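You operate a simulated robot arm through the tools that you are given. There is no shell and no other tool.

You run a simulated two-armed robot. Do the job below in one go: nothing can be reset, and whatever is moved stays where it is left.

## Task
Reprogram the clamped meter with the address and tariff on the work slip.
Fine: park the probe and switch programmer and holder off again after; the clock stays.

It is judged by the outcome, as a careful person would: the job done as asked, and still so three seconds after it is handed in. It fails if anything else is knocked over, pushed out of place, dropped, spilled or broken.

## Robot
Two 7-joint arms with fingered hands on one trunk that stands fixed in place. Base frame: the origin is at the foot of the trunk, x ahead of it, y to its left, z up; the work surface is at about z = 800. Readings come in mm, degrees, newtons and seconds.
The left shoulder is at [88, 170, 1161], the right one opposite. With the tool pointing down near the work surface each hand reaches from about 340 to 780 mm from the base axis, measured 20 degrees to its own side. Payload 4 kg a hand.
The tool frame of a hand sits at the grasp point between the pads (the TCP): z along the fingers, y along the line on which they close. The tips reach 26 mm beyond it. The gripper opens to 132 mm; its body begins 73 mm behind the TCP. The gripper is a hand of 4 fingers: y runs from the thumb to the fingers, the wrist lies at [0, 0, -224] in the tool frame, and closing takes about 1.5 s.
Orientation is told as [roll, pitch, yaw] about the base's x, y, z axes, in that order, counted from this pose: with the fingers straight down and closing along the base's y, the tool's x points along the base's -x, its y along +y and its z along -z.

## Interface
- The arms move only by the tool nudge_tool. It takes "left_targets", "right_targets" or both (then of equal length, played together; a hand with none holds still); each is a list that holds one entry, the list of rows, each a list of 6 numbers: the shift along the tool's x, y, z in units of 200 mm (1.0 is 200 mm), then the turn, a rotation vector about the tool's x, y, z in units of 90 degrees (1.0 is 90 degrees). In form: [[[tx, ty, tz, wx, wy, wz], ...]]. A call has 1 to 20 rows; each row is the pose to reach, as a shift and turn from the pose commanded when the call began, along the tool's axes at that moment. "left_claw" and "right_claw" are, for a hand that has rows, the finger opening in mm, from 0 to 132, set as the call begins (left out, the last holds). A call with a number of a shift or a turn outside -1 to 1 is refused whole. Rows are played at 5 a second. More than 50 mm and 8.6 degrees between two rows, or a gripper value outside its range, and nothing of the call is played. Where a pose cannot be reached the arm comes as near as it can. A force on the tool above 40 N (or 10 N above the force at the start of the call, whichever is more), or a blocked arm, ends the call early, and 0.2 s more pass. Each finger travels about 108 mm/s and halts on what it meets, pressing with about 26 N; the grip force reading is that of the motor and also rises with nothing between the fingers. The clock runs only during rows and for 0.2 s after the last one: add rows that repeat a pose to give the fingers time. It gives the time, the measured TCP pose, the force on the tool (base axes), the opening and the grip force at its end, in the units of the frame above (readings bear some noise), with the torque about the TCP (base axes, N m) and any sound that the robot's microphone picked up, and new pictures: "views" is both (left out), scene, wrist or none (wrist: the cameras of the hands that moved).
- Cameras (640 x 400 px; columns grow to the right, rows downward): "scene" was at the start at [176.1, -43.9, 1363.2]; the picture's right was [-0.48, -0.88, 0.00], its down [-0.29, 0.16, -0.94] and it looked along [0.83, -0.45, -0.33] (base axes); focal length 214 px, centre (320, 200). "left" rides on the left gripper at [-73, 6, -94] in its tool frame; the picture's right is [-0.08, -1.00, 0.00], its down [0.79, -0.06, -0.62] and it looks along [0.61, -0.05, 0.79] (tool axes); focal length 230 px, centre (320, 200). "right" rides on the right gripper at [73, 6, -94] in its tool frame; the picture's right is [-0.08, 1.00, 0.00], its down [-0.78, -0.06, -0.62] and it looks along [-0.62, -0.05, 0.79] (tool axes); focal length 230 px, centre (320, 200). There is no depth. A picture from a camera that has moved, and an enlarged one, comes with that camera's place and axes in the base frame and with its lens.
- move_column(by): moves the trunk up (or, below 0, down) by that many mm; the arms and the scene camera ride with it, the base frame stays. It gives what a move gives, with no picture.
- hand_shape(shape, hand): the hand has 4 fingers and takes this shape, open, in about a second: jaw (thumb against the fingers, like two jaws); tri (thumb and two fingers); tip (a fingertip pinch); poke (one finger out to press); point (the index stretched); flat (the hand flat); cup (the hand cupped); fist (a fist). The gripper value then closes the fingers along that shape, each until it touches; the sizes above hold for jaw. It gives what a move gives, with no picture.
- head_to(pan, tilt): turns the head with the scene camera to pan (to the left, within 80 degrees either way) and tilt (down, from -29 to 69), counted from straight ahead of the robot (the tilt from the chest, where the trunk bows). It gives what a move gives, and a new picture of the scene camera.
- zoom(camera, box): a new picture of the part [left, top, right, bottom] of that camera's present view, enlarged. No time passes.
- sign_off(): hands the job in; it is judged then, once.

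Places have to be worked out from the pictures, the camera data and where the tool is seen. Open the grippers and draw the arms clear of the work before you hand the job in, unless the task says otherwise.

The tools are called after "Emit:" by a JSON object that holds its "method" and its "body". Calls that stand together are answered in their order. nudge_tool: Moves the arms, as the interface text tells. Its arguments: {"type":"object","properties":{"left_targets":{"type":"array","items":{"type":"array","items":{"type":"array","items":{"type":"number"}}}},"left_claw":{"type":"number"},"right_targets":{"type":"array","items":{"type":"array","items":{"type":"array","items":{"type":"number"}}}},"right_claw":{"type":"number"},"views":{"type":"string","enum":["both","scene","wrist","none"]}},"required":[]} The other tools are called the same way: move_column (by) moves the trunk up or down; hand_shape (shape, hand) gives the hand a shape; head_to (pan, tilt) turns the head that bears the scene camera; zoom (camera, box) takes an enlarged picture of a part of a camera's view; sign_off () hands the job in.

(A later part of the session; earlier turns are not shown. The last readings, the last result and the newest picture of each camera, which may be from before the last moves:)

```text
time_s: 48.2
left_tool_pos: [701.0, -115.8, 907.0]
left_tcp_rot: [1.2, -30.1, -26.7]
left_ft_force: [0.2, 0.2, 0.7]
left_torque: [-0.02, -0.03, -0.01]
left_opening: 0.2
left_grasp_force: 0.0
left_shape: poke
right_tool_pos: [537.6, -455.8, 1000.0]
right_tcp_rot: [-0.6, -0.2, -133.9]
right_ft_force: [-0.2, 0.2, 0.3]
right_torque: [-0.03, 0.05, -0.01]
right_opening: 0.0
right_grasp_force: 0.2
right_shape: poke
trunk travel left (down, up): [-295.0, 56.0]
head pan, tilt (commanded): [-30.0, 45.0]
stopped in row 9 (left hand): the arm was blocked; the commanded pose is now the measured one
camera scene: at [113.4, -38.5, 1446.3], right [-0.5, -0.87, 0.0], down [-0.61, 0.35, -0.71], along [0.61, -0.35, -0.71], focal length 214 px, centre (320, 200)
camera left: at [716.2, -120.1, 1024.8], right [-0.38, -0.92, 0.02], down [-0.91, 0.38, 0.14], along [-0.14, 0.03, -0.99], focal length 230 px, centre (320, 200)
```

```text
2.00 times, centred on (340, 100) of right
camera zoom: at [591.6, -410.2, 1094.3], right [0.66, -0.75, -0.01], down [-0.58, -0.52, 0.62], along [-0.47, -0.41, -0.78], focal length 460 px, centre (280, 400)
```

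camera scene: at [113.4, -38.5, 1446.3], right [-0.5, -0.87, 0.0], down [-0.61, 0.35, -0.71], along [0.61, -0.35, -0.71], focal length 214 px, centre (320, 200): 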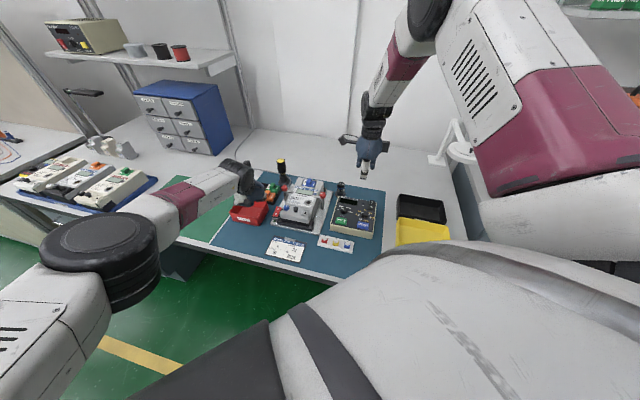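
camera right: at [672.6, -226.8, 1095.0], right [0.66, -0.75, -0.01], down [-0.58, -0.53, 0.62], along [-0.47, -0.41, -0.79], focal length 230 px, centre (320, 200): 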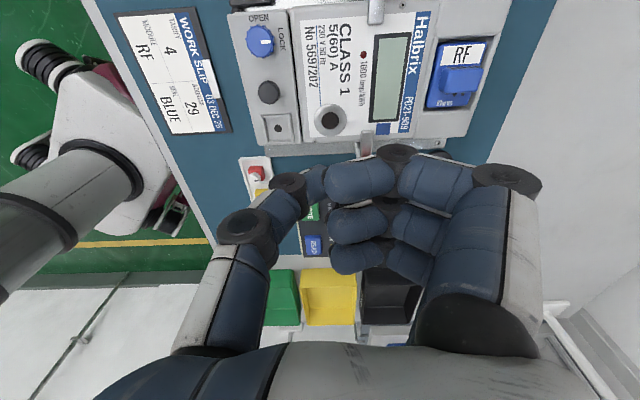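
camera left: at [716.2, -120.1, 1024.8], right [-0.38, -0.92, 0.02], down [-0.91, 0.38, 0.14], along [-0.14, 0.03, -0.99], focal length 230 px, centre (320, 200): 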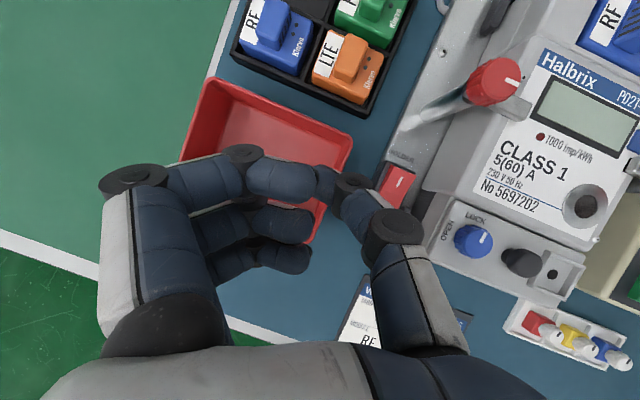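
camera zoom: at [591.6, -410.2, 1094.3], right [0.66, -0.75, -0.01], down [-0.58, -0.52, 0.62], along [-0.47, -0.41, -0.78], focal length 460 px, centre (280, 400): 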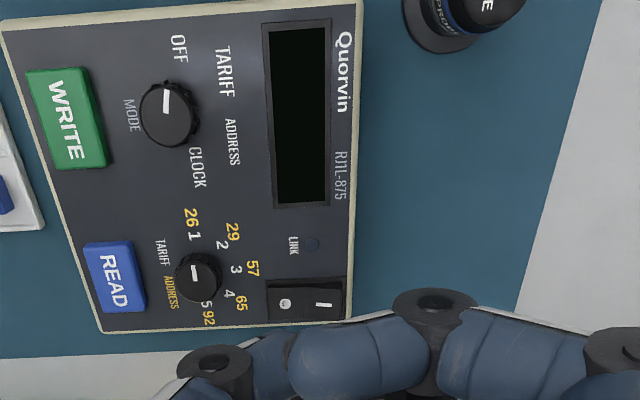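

The left arm also came up short to the right (it stopped at (701,-116)), so I take it back. The right arm now tracks well, so I'll use it on the holder with yaw -90° and a 25° forward lean, which clears the clamp handle. First I retract the left hand up and away.

Emit:
{"method": "nudge_tool", "body": {"left_targets": [[[0.02, 0.01, -0.12, 0, 0, 0], [0.06, 0.03, -0.24, -0.0111, 0.0406, -0.0416], [0.1, 0.05, -0.37, -0.0223, 0.0813, -0.0833], [0.15, 0.07, -0.5, -0.0334, 0.1219, -0.1249], [0.2, 0.09, -0.63, -0.0445, 0.1625, -0.1665], [0.25, 0.11, -0.76, -0.0556, 0.2031, -0.2081], [0.29, 0.13, -0.88, -0.0668, 0.2438, -0.2498], [0.331, 0.146, -0.989, -0.0779, 0.2844, -0.2914], [0.331, 0.146, -0.989, -0.089, 0.325, -0.333]]], "views": "none"}}

```text
time_s: 50.2
left_tool_pos: [568.2, -29.2, 1046.1]
left_tcp_rot: [0.8, -0.6, 4.1]
left_ft_force: [0.8, 0.7, 1.0]
left_torque: [0.01, 0.0, -0.01]
left_opening: 0.1
left_grasp_force: 0.1
left_shape: poke
right_tool_pos: [535.7, -458.7, 999.0]
right_tcp_rot: [-0.5, -0.3, -134.0]
right_ft_force: [-0.7, 0.4, 1.7]
right_torque: [0.02, 0.0, 0.0]
right_opening: 0.0
right_grasp_force: 0.1
right_shape: poke
trunk travel left (down, up): [-295.0, 56.0]
head pan, tilt (commanded): [-30.0, 45.0]
```

Left is back clear. I now move both: the left hand to a side-camera pose near (500,60,1020), and the right hand part-way to the holder while turning to yaw -90° with a 25° forward lean.

Emit:
{"method": "nudge_tool", "body": {"left_targets": [[[0.026, 0.039, 0.011, 0.0232, 0.0232, -0.081], [0.052, 0.078, 0.022, 0.0465, 0.0465, -0.162], [0.078, 0.118, 0.033, 0.0697, 0.0697, -0.243], [0.103, 0.157, 0.043, 0.0929, 0.0929, -0.324], [0.129, 0.196, 0.054, 0.1161, 0.1161, -0.405], [0.155, 0.235, 0.065, 0.1394, 0.1394, -0.486], [0.181, 0.274, 0.076, 0.1626, 0.1626, -0.567], [0.207, 0.313, 0.087, 0.1858, 0.1858, -0.648], [0.233, 0.353, 0.098, 0.209, 0.209, -0.729], [0.258, 0.392, 0.108, 0.2323, 0.2323, -0.81], [0.284, 0.431, 0.119, 0.2555, 0.2555, -0.891], [0.31, 0.47, 0.13, 0.2787, 0.2787, -0.972]]], "right_targets": [[[0.06, -0.027, 0, -0.022, 0.0089, -0.04], [0.12, -0.053, 0, -0.044, 0.0178, -0.08], [0.179, -0.08, 0, -0.066, 0.0267, -0.12], [0.239, -0.107, 0, -0.088, 0.0356, -0.16], [0.299, -0.133, 0, -0.11, 0.0445, -0.2], [0.359, -0.16, 0, -0.132, 0.0534, -0.24], [0.418, -0.187, 0, -0.154, 0.0622, -0.28], [0.478, -0.213, 0, -0.176, 0.0711, -0.32], [0.538, -0.24, 0, -0.198, 0.08, -0.36], [0.598, -0.267, 0, -0.22, 0.0889, -0.4], [0.657, -0.293, 0, -0.242, 0.0978, -0.44], [0.717, -0.32, -0.005, -0.264, 0.1067, -0.4805]]], "views": "both"}}

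```text
time_s: 52.8
left_tool_pos: [501.5, 61.7, 1020.5]
left_tcp_rot: [-0.7, 31.3, 93.9]
left_ft_force: [-1.0, 0.2, -0.7]
left_torque: [-0.01, 0.01, 0.02]
left_opening: 0.1
left_grasp_force: 0.0
left_shape: poke
right_tool_pos: [590.6, -310.0, 1000.3]
right_tcp_rot: [24.5, 0.2, -90.1]
right_ft_force: [0.0, -1.0, -0.3]
right_torque: [-0.03, 0.01, -0.02]
right_opening: 0.1
right_grasp_force: 0.0
right_shape: poke
trunk travel left (down, up): [-295.0, 56.0]
head pan, tilt (commanded): [-30.0, 45.0]
camera scene: at [112.2, -39.4, 1446.4], right [-0.5, -0.87, 0.0], down [-0.61, 0.35, -0.71], along [0.61, -0.35, -0.71], focal length 214 px, centre (320, 200)
camera right: at [555.1, -238.4, 1090.3], right [0.91, -0.08, 0.41], down [-0.31, -0.79, 0.53], along [0.28, -0.61, -0.74], focal length 230 px, centre (320, 200)
camera left: at [485.9, 172.0, 1062.9], right [0.99, 0.14, -0.03], down [0.08, -0.35, 0.94], along [0.12, -0.93, -0.35], focal length 230 px, centre (320, 200)
```

scene: 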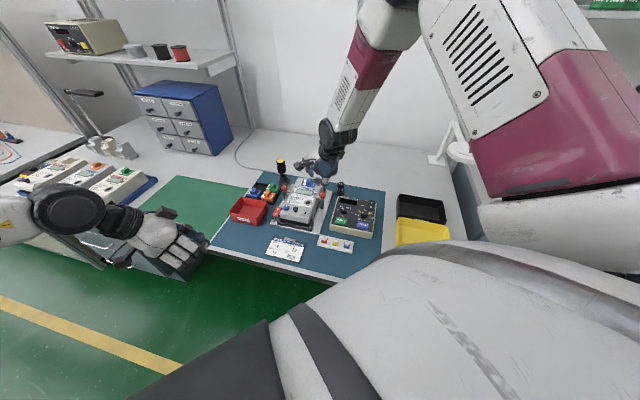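
right: 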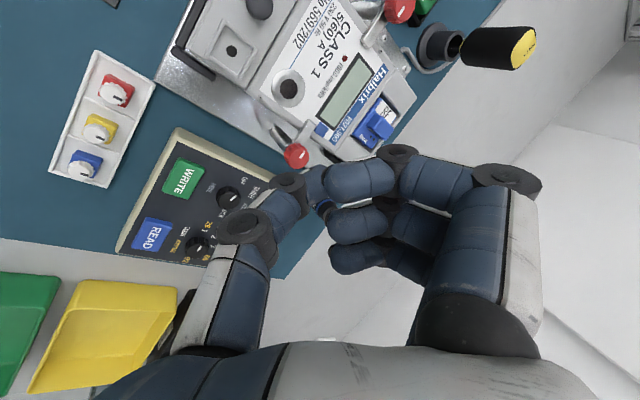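
left: 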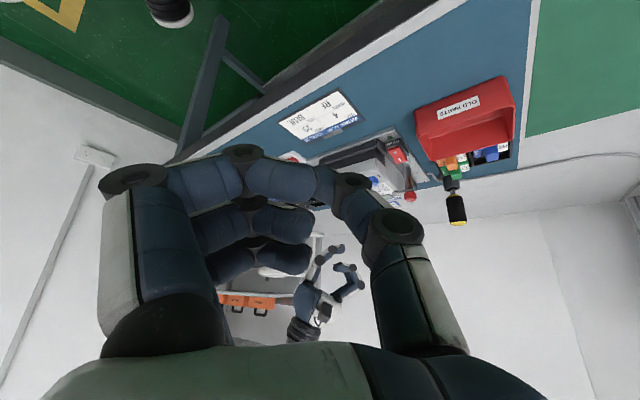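

Exact tracking again. I move on laterally above the holder switch and then down to a hover with the tip about 65 mm above the rocker.

Emit:
{"method": "nudge_tool", "body": {"right_targets": [[[0.166, 0.085, 0.039, 0, 0, 0], [0.331, 0.169, 0.077, 0, 0, 0], [0.497, 0.254, 0.116, 0, 0, 0], [0.6625, 0.3385, 0.1545, 0, 0, 0], [0.6625, 0.26, 0.33, 0, 0, 0], [0.6625, 0.18, 0.5015, 0, 0, 0], [0.6625, 0.18, 0.5015, 0, 0, 0]]], "views": "both"}}

Emit:
{"method": "zoom", "body": {"camera": "scene", "box": [250, 150, 340, 240]}}

Emit:
{"method": "zoom", "body": {"camera": "left", "box": [320, 100, 500, 260]}}

```text
time_s: 54.4
left_tool_pos: [500.8, 61.2, 1020.9]
left_tcp_rot: [-0.8, 31.2, 93.7]
left_ft_force: [0.6, -0.1, 0.1]
left_torque: [-0.04, 0.0, 0.0]
left_opening: 0.0
left_grasp_force: 0.1
left_shape: poke
right_tool_pos: [665.0, -177.3, 926.3]
right_tcp_rot: [24.5, 0.3, -90.1]
right_ft_force: [-0.5, -0.1, -0.2]
right_torque: [-0.01, 0.01, -0.01]
right_opening: 0.0
right_grasp_force: 0.0
right_shape: poke
trunk travel left (down, up): [-295.0, 56.0]
head pan, tilt (commanded): [-30.0, 45.0]
camera scene: at [112.1, -40.0, 1446.4], right [-0.5, -0.87, 0.0], down [-0.61, 0.35, -0.71], along [0.61, -0.35, -0.71], focal length 214 px, centre (320, 200)
camera right: at [630.2, -105.9, 1015.5], right [0.91, -0.08, 0.41], down [-0.31, -0.79, 0.53], along [0.28, -0.61, -0.74], focal length 230 px, centre (320, 200)
```

scene: 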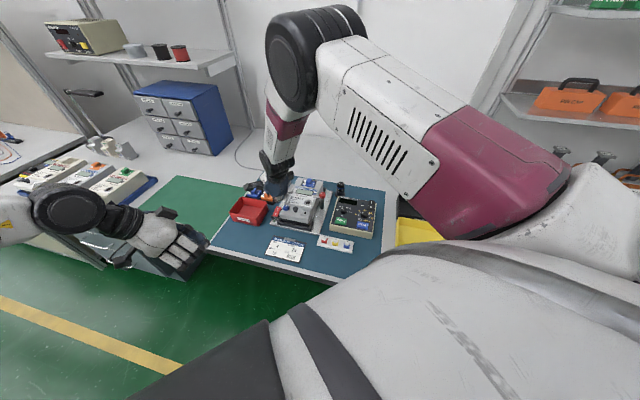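
right: 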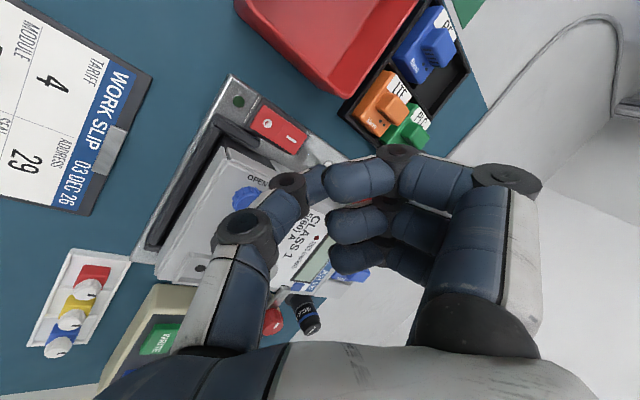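

```text
4.44 times, centred on (295, 195) of scene
camera zoom: at [112.1, -40.0, 1446.4], right [-0.5, -0.87, 0.0], down [-0.61, 0.35, -0.71], along [0.61, -0.35, -0.71], focal length 953 px, centre (431, 222)
```

zoom: 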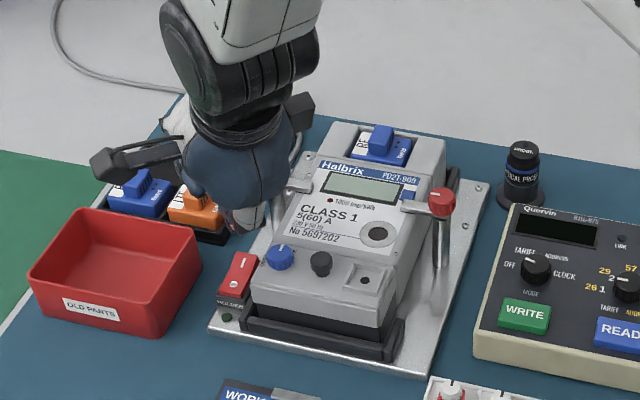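

```text
2.50 times, centred on (410, 180) of left
camera zoom: at [486.2, 171.5, 1063.1], right [0.99, 0.14, -0.03], down [0.07, -0.35, 0.94], along [0.12, -0.93, -0.35], focal length 575 px, centre (95, 250)
```

zoom: 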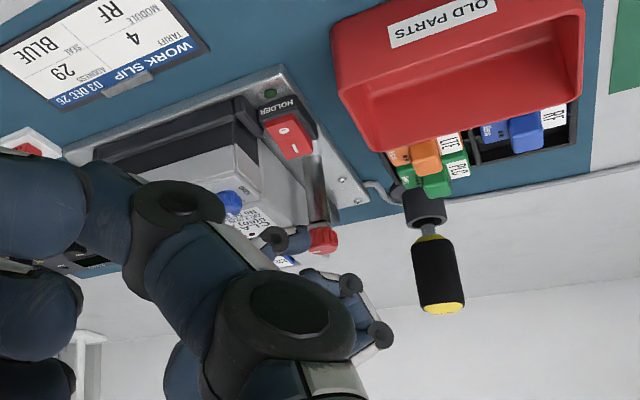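

The thumb hangs over the switch region; I zoom closely from both cameras to pin its tip before going down.

Emit:
{"method": "zoom", "body": {"camera": "scene", "box": [260, 180, 310, 230]}}

Emit:
{"method": "zoom", "body": {"camera": "left", "box": [370, 130, 450, 220]}}

Emit:
{"method": "zoom", "body": {"camera": "right", "box": [220, 80, 400, 240]}}

```text
8.00 times, centred on (285, 205) of scene
camera zoom: at [112.1, -40.0, 1446.4], right [-0.5, -0.87, 0.0], down [-0.61, 0.35, -0.71], along [0.61, -0.35, -0.71], focal length 1716 px, centre (600, 160)
```

zoom: 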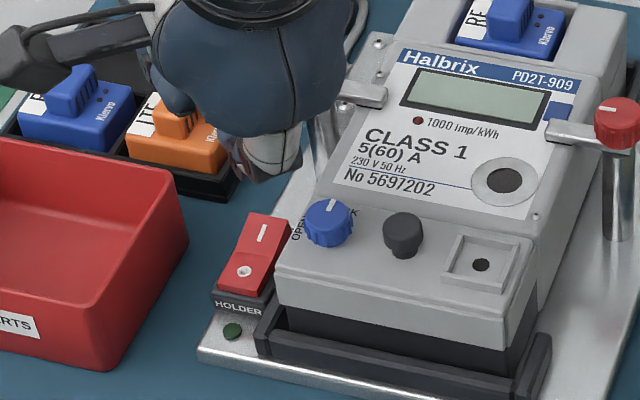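

```text
4.44 times, centred on (410, 175) of left
camera zoom: at [486.2, 171.5, 1063.1], right [0.99, 0.14, -0.03], down [0.07, -0.35, 0.94], along [0.12, -0.93, -0.35], focal length 1022 px, centre (-80, 311)
```

zoom: 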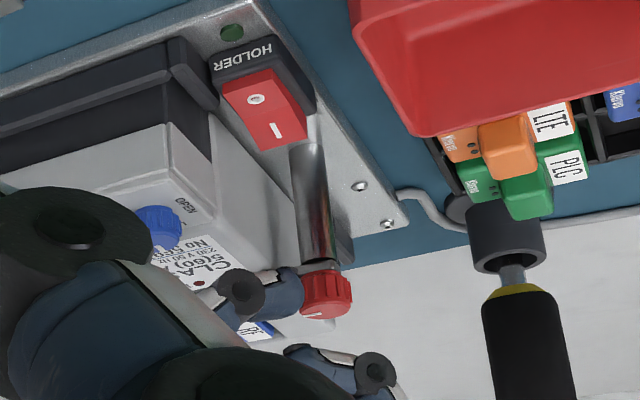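

```text
2.50 times, centred on (310, 160) of right
camera zoom: at [630.2, -105.9, 1015.5], right [0.91, -0.08, 0.41], down [-0.31, -0.79, 0.53], along [0.28, -0.61, -0.74], focal length 575 px, centre (345, 300)
```

zoom: 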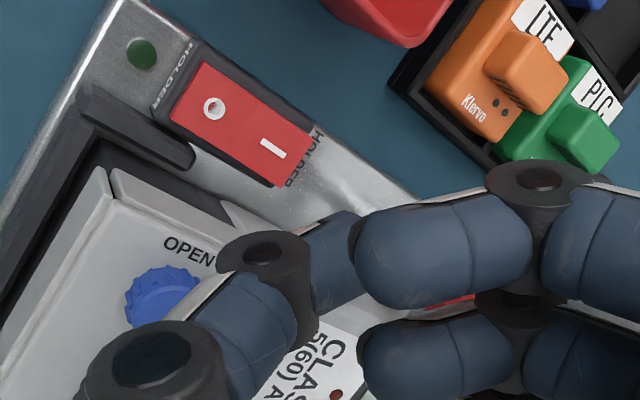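

The thumb's joint hangs almost as low as its tip in this lean, so poke is poor here. In "point" the straight index runs diagonally; leaning the hand about 50° forward would make that finger a slim vertical poker with the hand well above. I rise first, then take the "point" shape.

Emit:
{"method": "nudge_tool", "body": {"right_targets": [[[0, 0.08, -0.18, 0, 0, 0], [0, 0.16, -0.36, 0, 0, 0], [0, 0.2, -0.46, 0, 0, 0]]], "views": "none"}}

Emit:
{"method": "hand_shape", "body": {"hand": "right", "shape": "point"}}

Emit:
{"method": "zoom", "body": {"camera": "scene", "box": [240, 120, 340, 220]}}

Emit:
{"method": "zoom", "body": {"camera": "right", "box": [0, 0, 640, 400]}}

Emit:
{"method": "zoom", "body": {"camera": "left", "box": [320, 120, 480, 300]}}

```text
time_s: 55.2
left_tool_pos: [500.6, 61.0, 1021.2]
left_tcp_rot: [-0.8, 31.2, 93.7]
left_ft_force: [-0.1, -0.2, 0.5]
left_torque: [0.0, -0.02, -0.02]
left_opening: 0.0
left_grasp_force: 0.1
left_shape: poke
right_tool_pos: [662.0, -177.1, 1025.8]
right_tcp_rot: [24.4, 0.3, -90.1]
right_ft_force: [0.9, -1.4, 0.1]
right_torque: [0.01, -0.02, -0.03]
right_opening: 0.0
right_grasp_force: 0.1
right_shape: poke
trunk travel left (down, up): [-295.0, 56.0]
head pan, tilt (commanded): [-30.0, 45.0]
```

```text
time_s: 56.1
left_tool_pos: [500.4, 61.9, 1021.3]
left_tcp_rot: [-0.8, 31.2, 93.8]
left_ft_force: [-0.5, 0.1, 0.6]
left_torque: [-0.03, -0.01, 0.01]
left_opening: 0.0
left_grasp_force: 0.1
left_shape: poke
right_tool_pos: [663.0, -177.2, 1025.8]
right_tcp_rot: [24.5, 0.3, -90.0]
right_ft_force: [0.2, 0.0, 0.1]
right_torque: [-0.03, 0.01, 0.0]
right_opening: 126.1
right_grasp_force: 0.0
right_shape: point
trunk travel left (down, up): [-295.0, 56.0]
head pan, tilt (commanded): [-30.0, 45.0]
```

```text
4.00 times, centred on (290, 170) of scene
camera zoom: at [112.4, -39.9, 1446.3], right [-0.5, -0.87, 0.0], down [-0.61, 0.35, -0.71], along [0.61, -0.35, -0.71], focal length 858 px, centre (440, 320)
```

zoom: 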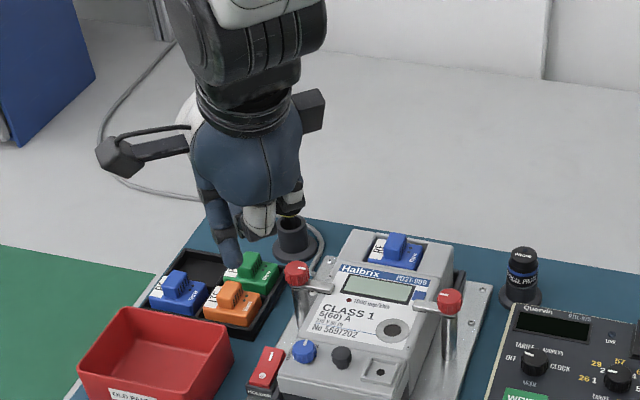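

```text
1.00 times, centred on (320, 200) of right (not enlarged: the box is as wide or as high as the picture)
camera zoom: at [628.1, -106.2, 1115.3], right [0.91, -0.08, 0.41], down [-0.31, -0.79, 0.53], along [0.28, -0.61, -0.74], focal length 230 px, centre (320, 200)
```

zoom: 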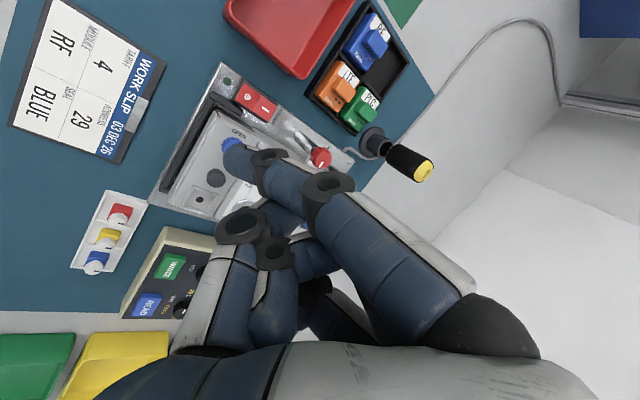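

```text
2.22 times, centred on (400, 210) of left
camera zoom: at [486.4, 171.6, 1063.0], right [0.99, 0.14, -0.03], down [0.08, -0.35, 0.94], along [0.12, -0.93, -0.35], focal length 511 px, centre (142, 178)
```

zoom: 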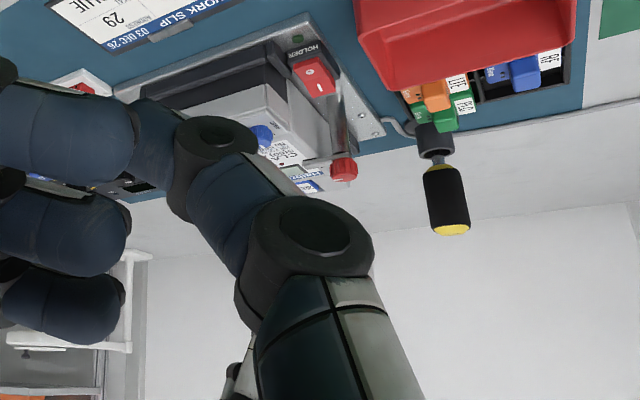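

In "point" the index tip sits at about tool (26,-40,3), 52° off the hand axis. I turn the hand to yaw -68° with a 50° lean so the index is vertical, tip held about 100 mm above the holder switch.

Emit:
{"method": "nudge_tool", "body": {"right_targets": [[[-0.016, 0.02, 0.068, -0.056, 0.0298, -0.0392], [-0.032, 0.041, 0.135, -0.1119, 0.0596, -0.0785], [-0.048, 0.061, 0.203, -0.1679, 0.0895, -0.1177], [-0.064, 0.082, 0.27, -0.2238, 0.1193, -0.157], [-0.0805, 0.1025, 0.338, -0.2798, 0.1491, -0.1962], [-0.0805, 0.1025, 0.338, -0.2798, 0.1491, -0.1962]]], "views": "wrist"}}

Emit:
{"method": "zoom", "body": {"camera": "scene", "box": [240, 140, 340, 240]}}

Emit:
{"method": "zoom", "body": {"camera": "left", "box": [340, 110, 480, 230]}}

```text
time_s: 57.5
left_tool_pos: [499.4, 62.5, 1021.6]
left_tcp_rot: [-0.8, 31.3, 93.6]
left_ft_force: [-0.3, 0.4, 0.6]
left_torque: [0.02, 0.02, -0.02]
left_opening: 0.0
left_grasp_force: 0.1
left_shape: poke
right_tool_pos: [710.3, -193.5, 973.6]
right_tcp_rot: [50.3, 0.3, -68.0]
right_ft_force: [0.5, 0.4, -0.3]
right_torque: [-0.02, -0.02, -0.01]
right_opening: 126.0
right_grasp_force: 0.0
right_shape: point
trunk travel left (down, up): [-295.0, 56.0]
head pan, tilt (commanded): [-30.0, 45.0]
camera right: at [618.4, -152.9, 1039.3], right [0.62, 0.16, 0.77], down [-0.18, -0.92, 0.35], along [0.76, -0.35, -0.54], focal length 230 px, centre (320, 200)
```

right: 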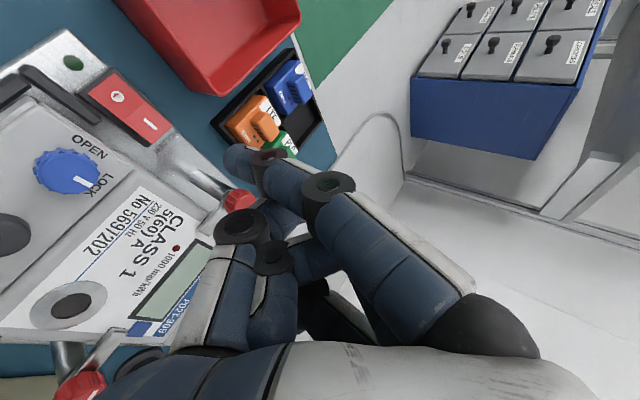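

```text
4.00 times, centred on (290, 190) of scene
camera zoom: at [112.1, -39.2, 1446.4], right [-0.5, -0.87, 0.0], down [-0.61, 0.35, -0.71], along [0.61, -0.35, -0.71], focal length 858 px, centre (440, 240)
```

zoom: 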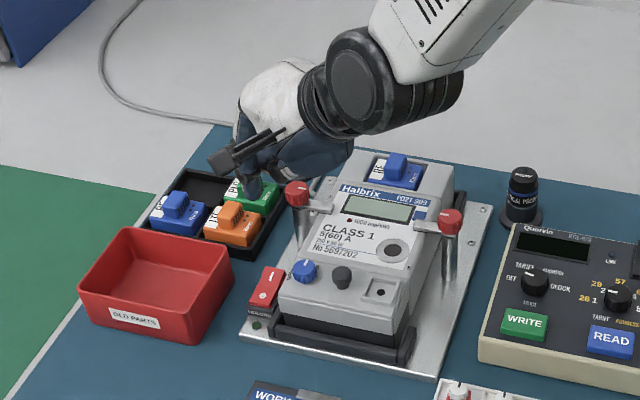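

```text
3.33 times, centred on (410, 170) of left
camera zoom: at [486.2, 172.1, 1063.0], right [0.99, 0.14, -0.03], down [0.07, -0.35, 0.94], along [0.12, -0.93, -0.35], focal length 767 px, centre (20, 300)
```

zoom: 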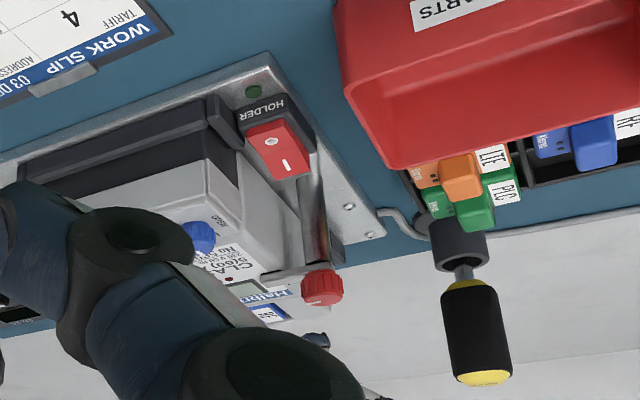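

The fingertip model fits (tip predicted and seen at (679,-178,941)). To keep the curled fingers off the clamp handle I turn the yaw to -50° about the tip and go down until the tip is about 40 mm above the rocker.

Emit:
{"method": "nudge_tool", "body": {"right_targets": [[[0.015, 0.007, 0.008, 0, 0.0511, -0.0429], [0.03, 0.013, 0.016, 0, 0.1021, -0.0857], [0.045, 0.02, 0.024, 0, 0.1532, -0.1286], [0.045, -0.095, 0.12, 0, 0.1532, -0.1286], [0.045, -0.21, 0.217, 0, 0.1532, -0.1286], [0.045, -0.21, 0.217, 0, 0.1532, -0.1286]]], "views": "wrist"}}

Emit:
{"method": "zoom", "body": {"camera": "scene", "box": [250, 160, 330, 240]}}

Emit:
{"method": "zoom", "body": {"camera": "left", "box": [370, 120, 450, 200]}}

```text
time_s: 58.9
left_tool_pos: [502.2, 61.0, 1021.1]
left_tcp_rot: [-0.8, 31.4, 93.7]
left_ft_force: [0.0, -0.7, 0.6]
left_torque: [0.01, 0.0, 0.0]
left_opening: 0.1
left_grasp_force: 0.1
left_shape: poke
right_tool_pos: [711.9, -184.6, 913.4]
right_tcp_rot: [50.3, 0.3, -50.2]
right_ft_force: [0.1, -0.1, 0.2]
right_torque: [0.02, -0.01, 0.03]
right_opening: 126.0
right_grasp_force: 0.0
right_shape: point
trunk travel left (down, up): [-295.0, 56.0]
head pan, tilt (commanded): [-30.0, 45.0]
camera right: at [611.3, -172.7, 978.7], right [0.54, 0.35, 0.77], down [0.11, -0.93, 0.34], along [0.83, -0.1, -0.54], focal length 230 px, centre (320, 200)
```

right: 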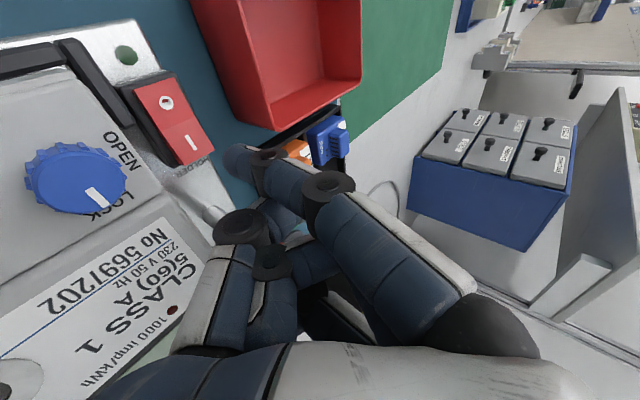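

```text
5.00 times, centred on (290, 200) of scene
camera zoom: at [112.3, -39.6, 1446.4], right [-0.5, -0.87, 0.0], down [-0.61, 0.35, -0.71], along [0.61, -0.35, -0.71], focal length 1072 px, centre (470, 200)
```

zoom: 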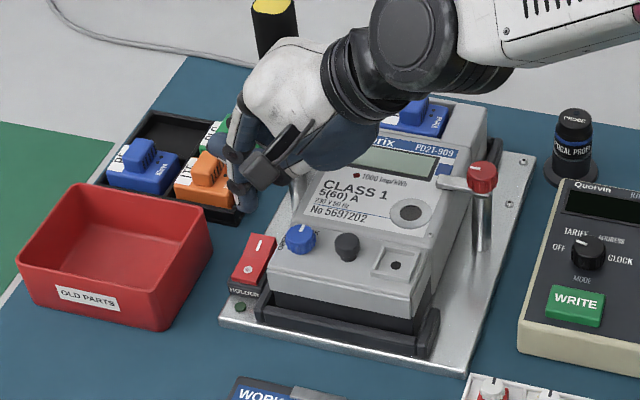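

```text
5.00 times, centred on (410, 160) of left
camera zoom: at [486.3, 171.8, 1063.0], right [0.99, 0.14, -0.03], down [0.08, -0.35, 0.94], along [0.12, -0.93, -0.35], focal length 1150 px, centre (-130, 400)
```

zoom: 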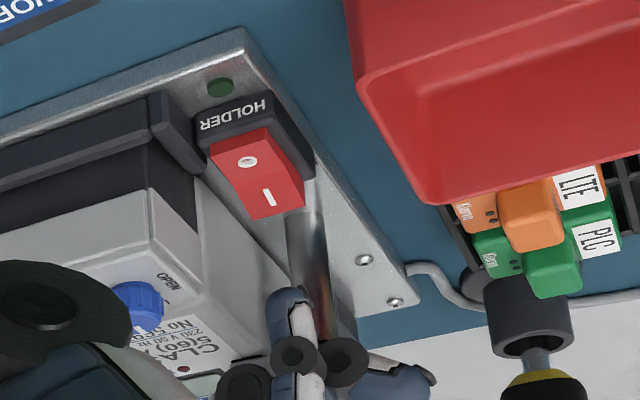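

The tip is at about (680,-173,879); the I end is at (680,-179). I shift 6 mm and go down to just above the rocker.

Emit:
{"method": "nudge_tool", "body": {"right_targets": [[[-0.013, -0.05, 0.032, 0, 0, 0], [-0.0263, -0.1, 0.065, 0, 0, 0], [-0.0263, -0.147, 0.097, 0, 0, 0], [-0.0263, -0.147, 0.097, 0, 0, 0]]], "views": "none"}}

Emit:
{"method": "zoom", "body": {"camera": "scene", "box": [260, 180, 310, 230]}}

Emit:
{"method": "zoom", "body": {"camera": "left", "box": [370, 120, 450, 200]}}

Emit:
{"method": "zoom", "body": {"camera": "right", "box": [60, 20, 340, 220]}}

```text
time_s: 59.9
left_tool_pos: [500.1, 63.0, 1021.2]
left_tcp_rot: [-0.9, 31.3, 93.6]
left_ft_force: [-0.1, 0.1, -0.1]
left_torque: [0.01, 0.0, 0.0]
left_opening: 0.0
left_grasp_force: 0.0
left_shape: poke
right_tool_pos: [714.2, -187.6, 882.0]
right_tcp_rot: [50.6, 0.1, -50.1]
right_ft_force: [8.1, 6.9, 22.1]
right_torque: [-0.71, 0.73, 0.02]
right_opening: 126.2
right_grasp_force: 0.0
right_shape: point
trunk travel left (down, up): [-295.0, 56.0]
head pan, tilt (commanded): [-30.0, 45.0]
```

```text
8.00 times, centred on (285, 205) of scene
camera zoom: at [111.0, -38.1, 1446.7], right [-0.5, -0.87, 0.0], down [-0.61, 0.35, -0.71], along [0.61, -0.35, -0.71], focal length 1716 px, centre (600, 160)
```

zoom: 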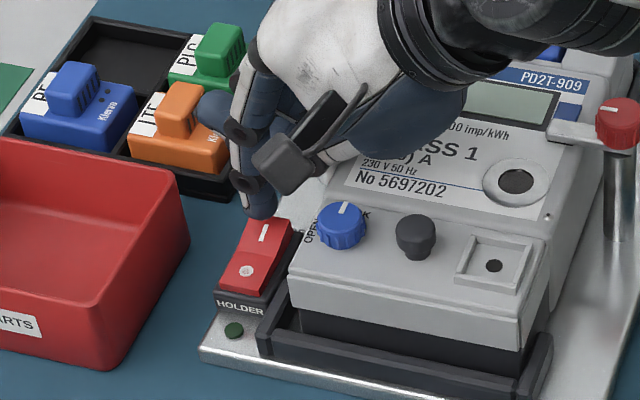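

```text
5.00 times, centred on (410, 160) of left
camera zoom: at [485.5, 172.9, 1063.5], right [0.99, 0.14, -0.03], down [0.07, -0.35, 0.94], along [0.12, -0.93, -0.35], focal length 1150 px, centre (-130, 400)
```

zoom: 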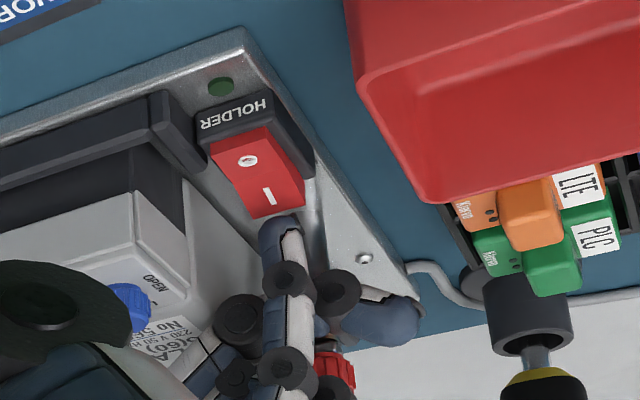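

```text
2.00 times, centred on (200, 120) of right
camera zoom: at [612.8, -176.8, 947.2], right [0.54, 0.35, 0.77], down [0.11, -0.93, 0.34], along [0.84, -0.1, -0.54], focal length 460 px, centre (560, 360)
```

zoom: 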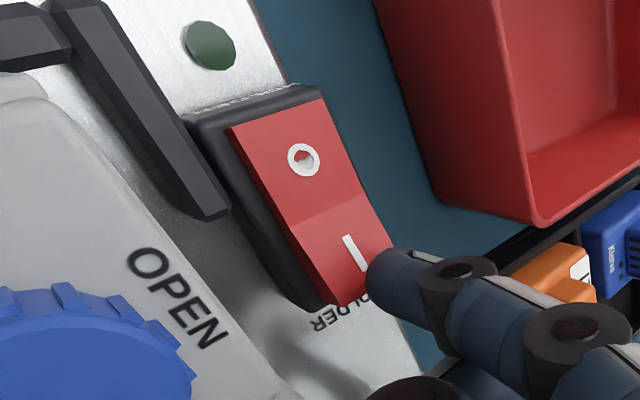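

The force (22 N, off-centre) shows the thumb knuckle is touching the meter top rather than the tip working the rocker, so I lift straight off at once. A "flat" hand with one leading fingertip may be slimmer; I rise and look at that shape.

Emit:
{"method": "nudge_tool", "body": {"right_targets": [[[0, 0.08, -0.066, 0, 0, 0], [0, 0.23, -0.192, 0, 0, 0], [0, 0.4, -0.33, 0, 0, 0], [0, 0.54, -0.448, 0, 0, 0]]], "views": "none"}}

Emit:
{"method": "hand_shape", "body": {"hand": "right", "shape": "flat"}}

Emit:
{"method": "zoom", "body": {"camera": "scene", "box": [240, 120, 340, 220]}}

Emit:
{"method": "zoom", "body": {"camera": "right", "box": [0, 0, 640, 400]}}

Emit:
{"method": "zoom", "body": {"camera": "left", "box": [340, 110, 500, 270]}}

```text
time_s: 60.9
left_tool_pos: [500.7, 62.4, 1020.6]
left_tcp_rot: [-0.9, 31.3, 93.8]
left_ft_force: [-0.4, 0.7, 0.1]
left_torque: [-0.01, 0.01, 0.02]
left_opening: 0.0
left_grasp_force: 0.1
left_shape: poke
right_tool_pos: [712.2, -190.2, 1017.8]
right_tcp_rot: [50.0, 0.2, -50.2]
right_ft_force: [0.9, -0.6, 0.4]
right_torque: [0.01, 0.04, 0.0]
right_opening: 126.2
right_grasp_force: 0.0
right_shape: point
trunk travel left (down, up): [-295.0, 56.0]
head pan, tilt (commanded): [-30.0, 45.0]
```

```text
time_s: 61.8
left_tool_pos: [500.3, 61.9, 1020.4]
left_tcp_rot: [-0.7, 31.3, 93.6]
left_ft_force: [0.2, 0.1, 0.2]
left_torque: [-0.07, 0.0, -0.03]
left_opening: 0.0
left_grasp_force: 0.1
left_shape: poke
right_tool_pos: [712.8, -189.3, 1018.3]
right_tcp_rot: [50.2, 0.3, -50.1]
right_ft_force: [-0.2, 0.6, 0.5]
right_torque: [-0.02, -0.03, 0.0]
right_opening: 126.0
right_grasp_force: 0.1
right_shape: flat
trunk travel left (down, up): [-295.0, 56.0]
head pan, tilt (commanded): [-30.0, 45.0]
```

```text
4.00 times, centred on (290, 170) of scene
camera zoom: at [112.5, -39.9, 1446.3], right [-0.5, -0.87, 0.0], down [-0.61, 0.35, -0.71], along [0.61, -0.35, -0.71], focal length 858 px, centre (440, 320)
```

zoom: 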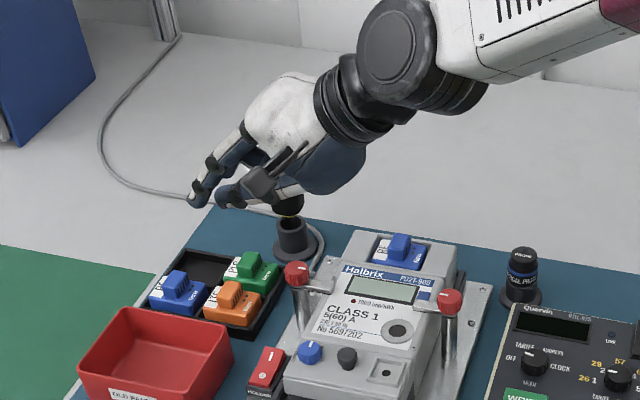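

```text
1.00 times, centred on (320, 200) of right (not enlarged: the box is as wide or as high as the picture)
camera zoom: at [612.8, -179.3, 1084.0], right [0.54, 0.35, 0.77], down [0.11, -0.93, 0.34], along [0.83, -0.1, -0.54], focal length 230 px, centre (320, 200)
```

zoom: 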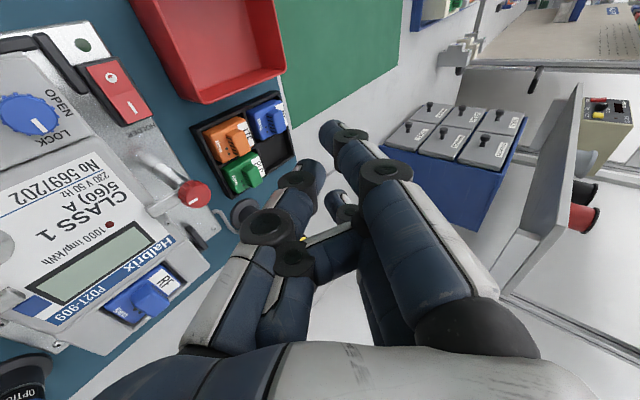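

```text
2.50 times, centred on (420, 190) of left
camera zoom: at [486.5, 171.6, 1062.9], right [0.99, 0.14, -0.03], down [0.08, -0.35, 0.94], along [0.12, -0.93, -0.35], focal length 575 px, centre (70, 225)
```

zoom: 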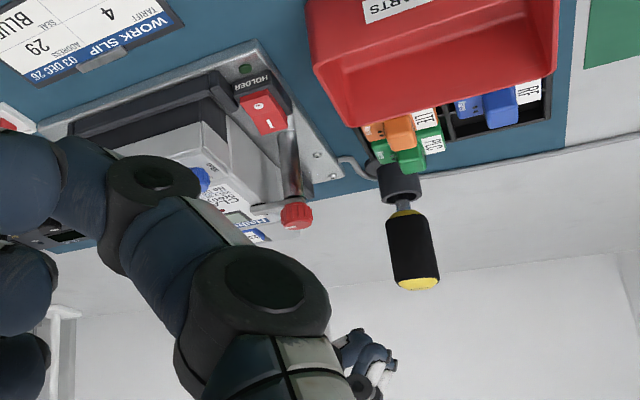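

The flat shape may still be forming; I wait a second and look again.

Emit:
{"method": "nudge_tool", "body": {"right_targets": [[[0, 0, 0, 0, 0, 0], [0, 0, 0, 0, 0, 0], [0, 0, 0, 0, 0, 0], [0, 0, 0, 0, 0, 0], [0, 0, 0, 0, 0, 0]]], "views": "wrist"}}

Emit:
{"method": "zoom", "body": {"camera": "scene", "box": [255, 130, 335, 210]}}

```text
time_s: 63.0
left_tool_pos: [500.9, 61.2, 1021.7]
left_tcp_rot: [-0.9, 31.1, 93.8]
left_ft_force: [-0.1, 0.8, -0.1]
left_torque: [0.02, 0.02, -0.02]
left_opening: 0.1
left_grasp_force: 0.0
left_shape: poke
right_tool_pos: [712.6, -190.5, 1018.2]
right_tcp_rot: [50.2, 0.3, -50.1]
right_ft_force: [0.9, -0.3, 0.4]
right_torque: [0.04, -0.01, 0.0]
right_opening: 126.0
right_grasp_force: 0.0
right_shape: flat
trunk travel left (down, up): [-295.0, 56.0]
head pan, tilt (commanded): [-30.0, 45.0]
camera right: at [612.8, -179.3, 1084.2], right [0.54, 0.35, 0.77], down [0.11, -0.93, 0.34], along [0.83, -0.1, -0.54], focal length 230 px, centre (320, 200)
```

right: 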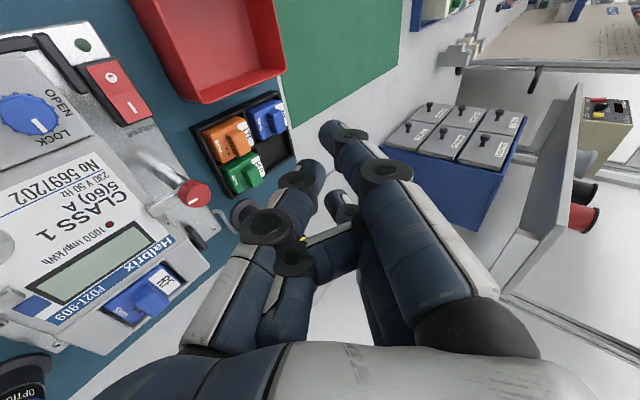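

```text
5.00 times, centred on (295, 170) of scene
camera zoom: at [112.4, -39.9, 1446.3], right [-0.5, -0.87, 0.0], down [-0.61, 0.35, -0.71], along [0.61, -0.35, -0.71], focal length 1072 px, centre (445, 350)
```

zoom: 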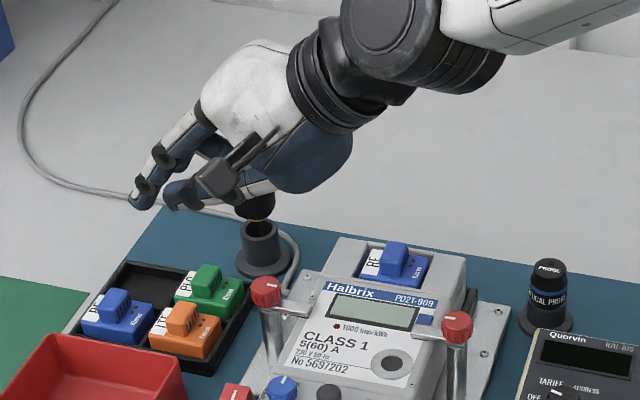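

Flat is no slimmer. I return to "poke" and will come at the holder with yaw -134° and an 18° forward lean: the thumb in front, fingers behind, kept clear of the handle. First shape and re-orient at safe height.

Emit:
{"method": "hand_shape", "body": {"hand": "right", "shape": "poke"}}

Emit:
{"method": "nudge_tool", "body": {"right_targets": [[[0.0185, -0.011, -0.001, 0.0264, -0.048, 0.0709], [0.037, -0.023, -0.002, 0.0529, -0.096, 0.1417], [0.0556, -0.034, -0.003, 0.0793, -0.1439, 0.2126], [0.0741, -0.045, -0.004, 0.1057, -0.1919, 0.2835], [0.0926, -0.057, -0.005, 0.1322, -0.2399, 0.3544], [0.1111, -0.068, -0.005, 0.1586, -0.2879, 0.4252], [0.1296, -0.08, -0.006, 0.1851, -0.3359, 0.4961], [0.1481, -0.091, -0.007, 0.2115, -0.3839, 0.567], [0.1667, -0.102, -0.008, 0.2379, -0.4318, 0.6379], [0.1852, -0.114, -0.009, 0.2644, -0.4798, 0.7087], [0.2037, -0.125, -0.01, 0.2908, -0.5278, 0.7796], [0.2037, -0.125, -0.01, 0.2908, -0.5278, 0.7796]]], "views": "wrist"}}

Emit:
{"method": "zoom", "body": {"camera": "scene", "box": [240, 130, 340, 230]}}

Emit:
{"method": "zoom", "body": {"camera": "left", "box": [340, 110, 500, 270]}}

```text
time_s: 63.9
left_tool_pos: [502.4, 62.1, 1020.4]
left_tcp_rot: [-0.7, 31.3, 93.7]
left_ft_force: [0.4, -0.2, -0.8]
left_torque: [0.0, -0.01, -0.01]
left_opening: 0.1
left_grasp_force: 0.0
left_shape: poke
right_tool_pos: [713.1, -190.3, 1017.9]
right_tcp_rot: [50.2, 0.3, -50.1]
right_ft_force: [0.0, 0.0, -0.3]
right_torque: [0.03, 0.01, 0.02]
right_opening: 0.3
right_grasp_force: 0.1
right_shape: poke
trunk travel left (down, up): [-295.0, 56.0]
head pan, tilt (commanded): [-30.0, 45.0]
```

```text
time_s: 66.7
left_tool_pos: [499.8, 61.7, 1019.1]
left_tcp_rot: [-0.7, 31.2, 93.7]
left_ft_force: [0.3, 0.9, 0.4]
left_torque: [0.02, 0.01, -0.03]
left_opening: 0.1
left_grasp_force: 0.1
left_shape: poke
right_tool_pos: [680.2, -207.8, 1006.6]
right_tcp_rot: [16.5, 1.8, -138.4]
right_ft_force: [-0.6, -1.1, -0.2]
right_torque: [0.02, 0.01, -0.02]
right_opening: 0.0
right_grasp_force: 0.1
right_shape: poke
trunk travel left (down, up): [-295.0, 56.0]
head pan, tilt (commanded): [-30.0, 45.0]
stopped in row 12 (right hand): the arm was blocked; the commanded pose is now the measured one
camera right: at [716.7, -147.3, 1101.9], right [0.57, -0.77, 0.28], down [-0.76, -0.36, 0.55], along [-0.32, -0.53, -0.79], focal length 230 px, centre (320, 200)
```

right: 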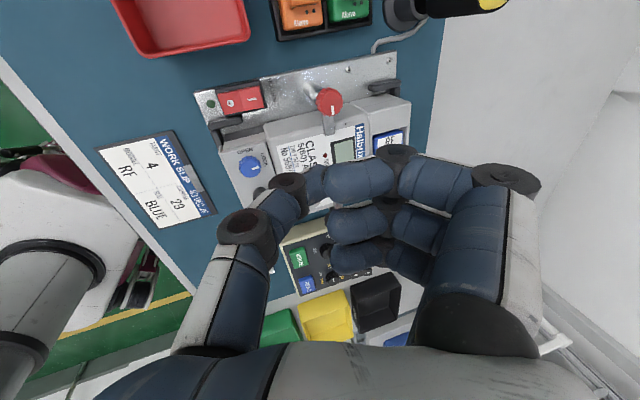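

```text
4.00 times, centred on (290, 180) of scene
camera zoom: at [112.6, -40.5, 1446.3], right [-0.5, -0.87, 0.0], down [-0.61, 0.35, -0.71], along [0.61, -0.35, -0.71], focal length 858 px, centre (440, 280)
```

zoom: 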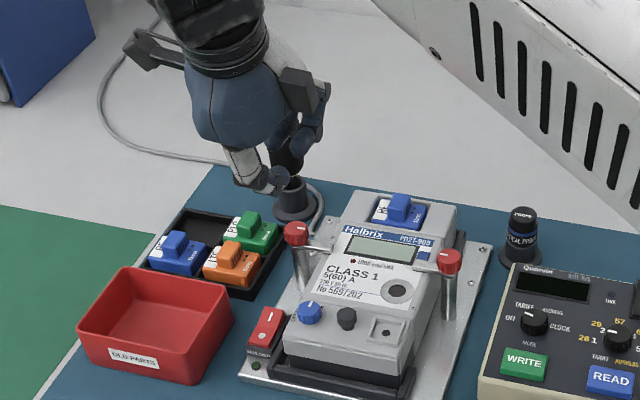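

```text
2.50 times, centred on (420, 190) of left
camera zoom: at [486.6, 171.2, 1062.9], right [0.99, 0.14, -0.03], down [0.08, -0.35, 0.93], along [0.12, -0.93, -0.35], focal length 575 px, centre (70, 225)
```

zoom: 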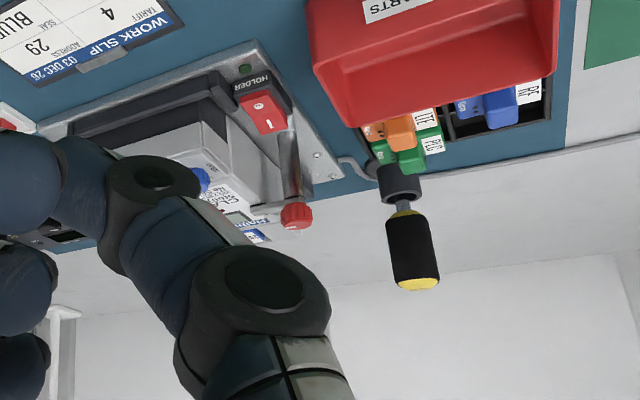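

With yaw -138° the arm blocks at y≈-208; nearer -90° it reaches further left. I try a compromise: yaw about -105° with a 14° lean, aiming at the left part of the I end.

Emit:
{"method": "nudge_tool", "body": {"right_targets": [[[0, 0, 0, 0.006, 0.021, -0.071], [0, 0, 0, 0.011, 0.042, -0.142], [0, 0, 0, 0.017, 0.063, -0.214], [0, 0, 0, 0.022, 0.084, -0.285], [0, 0, 0, 0.028, 0.1054, -0.3559], [0.023, -0.087, 0.094, 0.028, 0.1054, -0.3559], [0.0465, -0.1735, 0.1885, 0.028, 0.1054, -0.3559], [0.0465, -0.1735, 0.1885, 0.028, 0.1054, -0.3559]]], "views": "wrist"}}

Emit:
{"method": "zoom", "body": {"camera": "scene", "box": [250, 150, 330, 230]}}

Emit:
{"method": "zoom", "body": {"camera": "left", "box": [360, 110, 460, 210]}}

```text
time_s: 68.5
left_tool_pos: [501.4, 62.1, 1020.1]
left_tcp_rot: [-0.8, 31.3, 93.7]
left_ft_force: [0.4, -0.1, 0.2]
left_torque: [0.0, 0.01, 0.0]
left_opening: 0.0
left_grasp_force: 0.0
left_shape: poke
right_tool_pos: [671.6, -180.8, 961.2]
right_tcp_rot: [15.3, 1.9, -104.4]
right_ft_force: [-0.1, -0.5, -0.4]
right_torque: [0.02, -0.04, 0.01]
right_opening: 0.0
right_grasp_force: 0.1
right_shape: poke
trunk travel left (down, up): [-295.0, 56.0]
head pan, tilt (commanded): [-30.0, 45.0]
camera right: at [669.2, -109.0, 1056.8], right [0.91, -0.32, 0.26], down [-0.42, -0.72, 0.55], along [0.01, -0.61, -0.79], focal length 230 px, centre (320, 200)
```

right: 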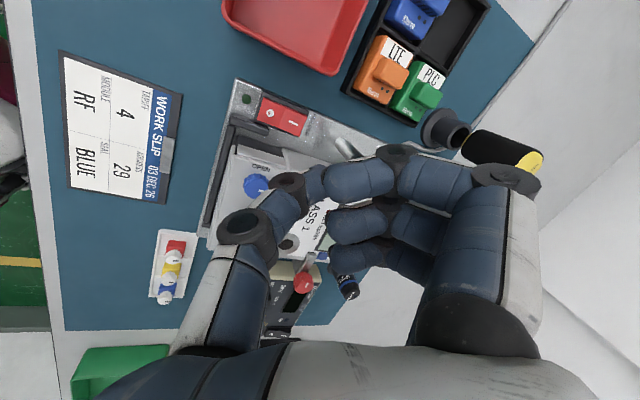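

```text
5.00 times, centred on (290, 190) of scene
camera zoom: at [112.3, -39.9, 1446.4], right [-0.5, -0.87, 0.0], down [-0.61, 0.35, -0.71], along [0.61, -0.35, -0.71], focal length 1072 px, centre (470, 250)
```

zoom: 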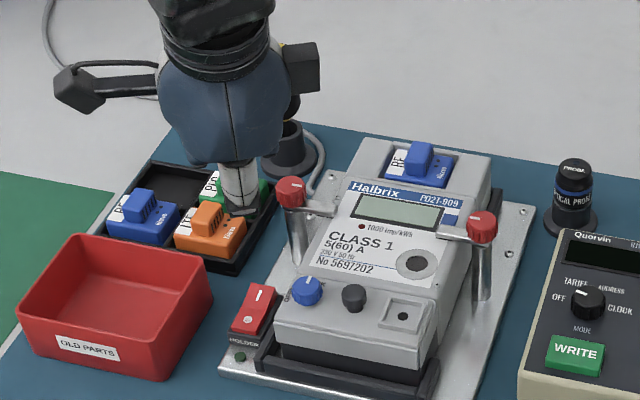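

```text
4.00 times, centred on (410, 160) of left
camera zoom: at [486.3, 171.7, 1063.0], right [0.99, 0.14, -0.03], down [0.08, -0.35, 0.94], along [0.12, -0.93, -0.35], focal length 920 px, centre (-40, 360)
```

zoom: 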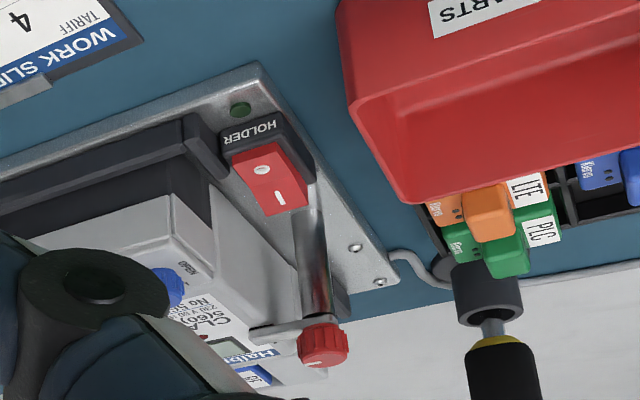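

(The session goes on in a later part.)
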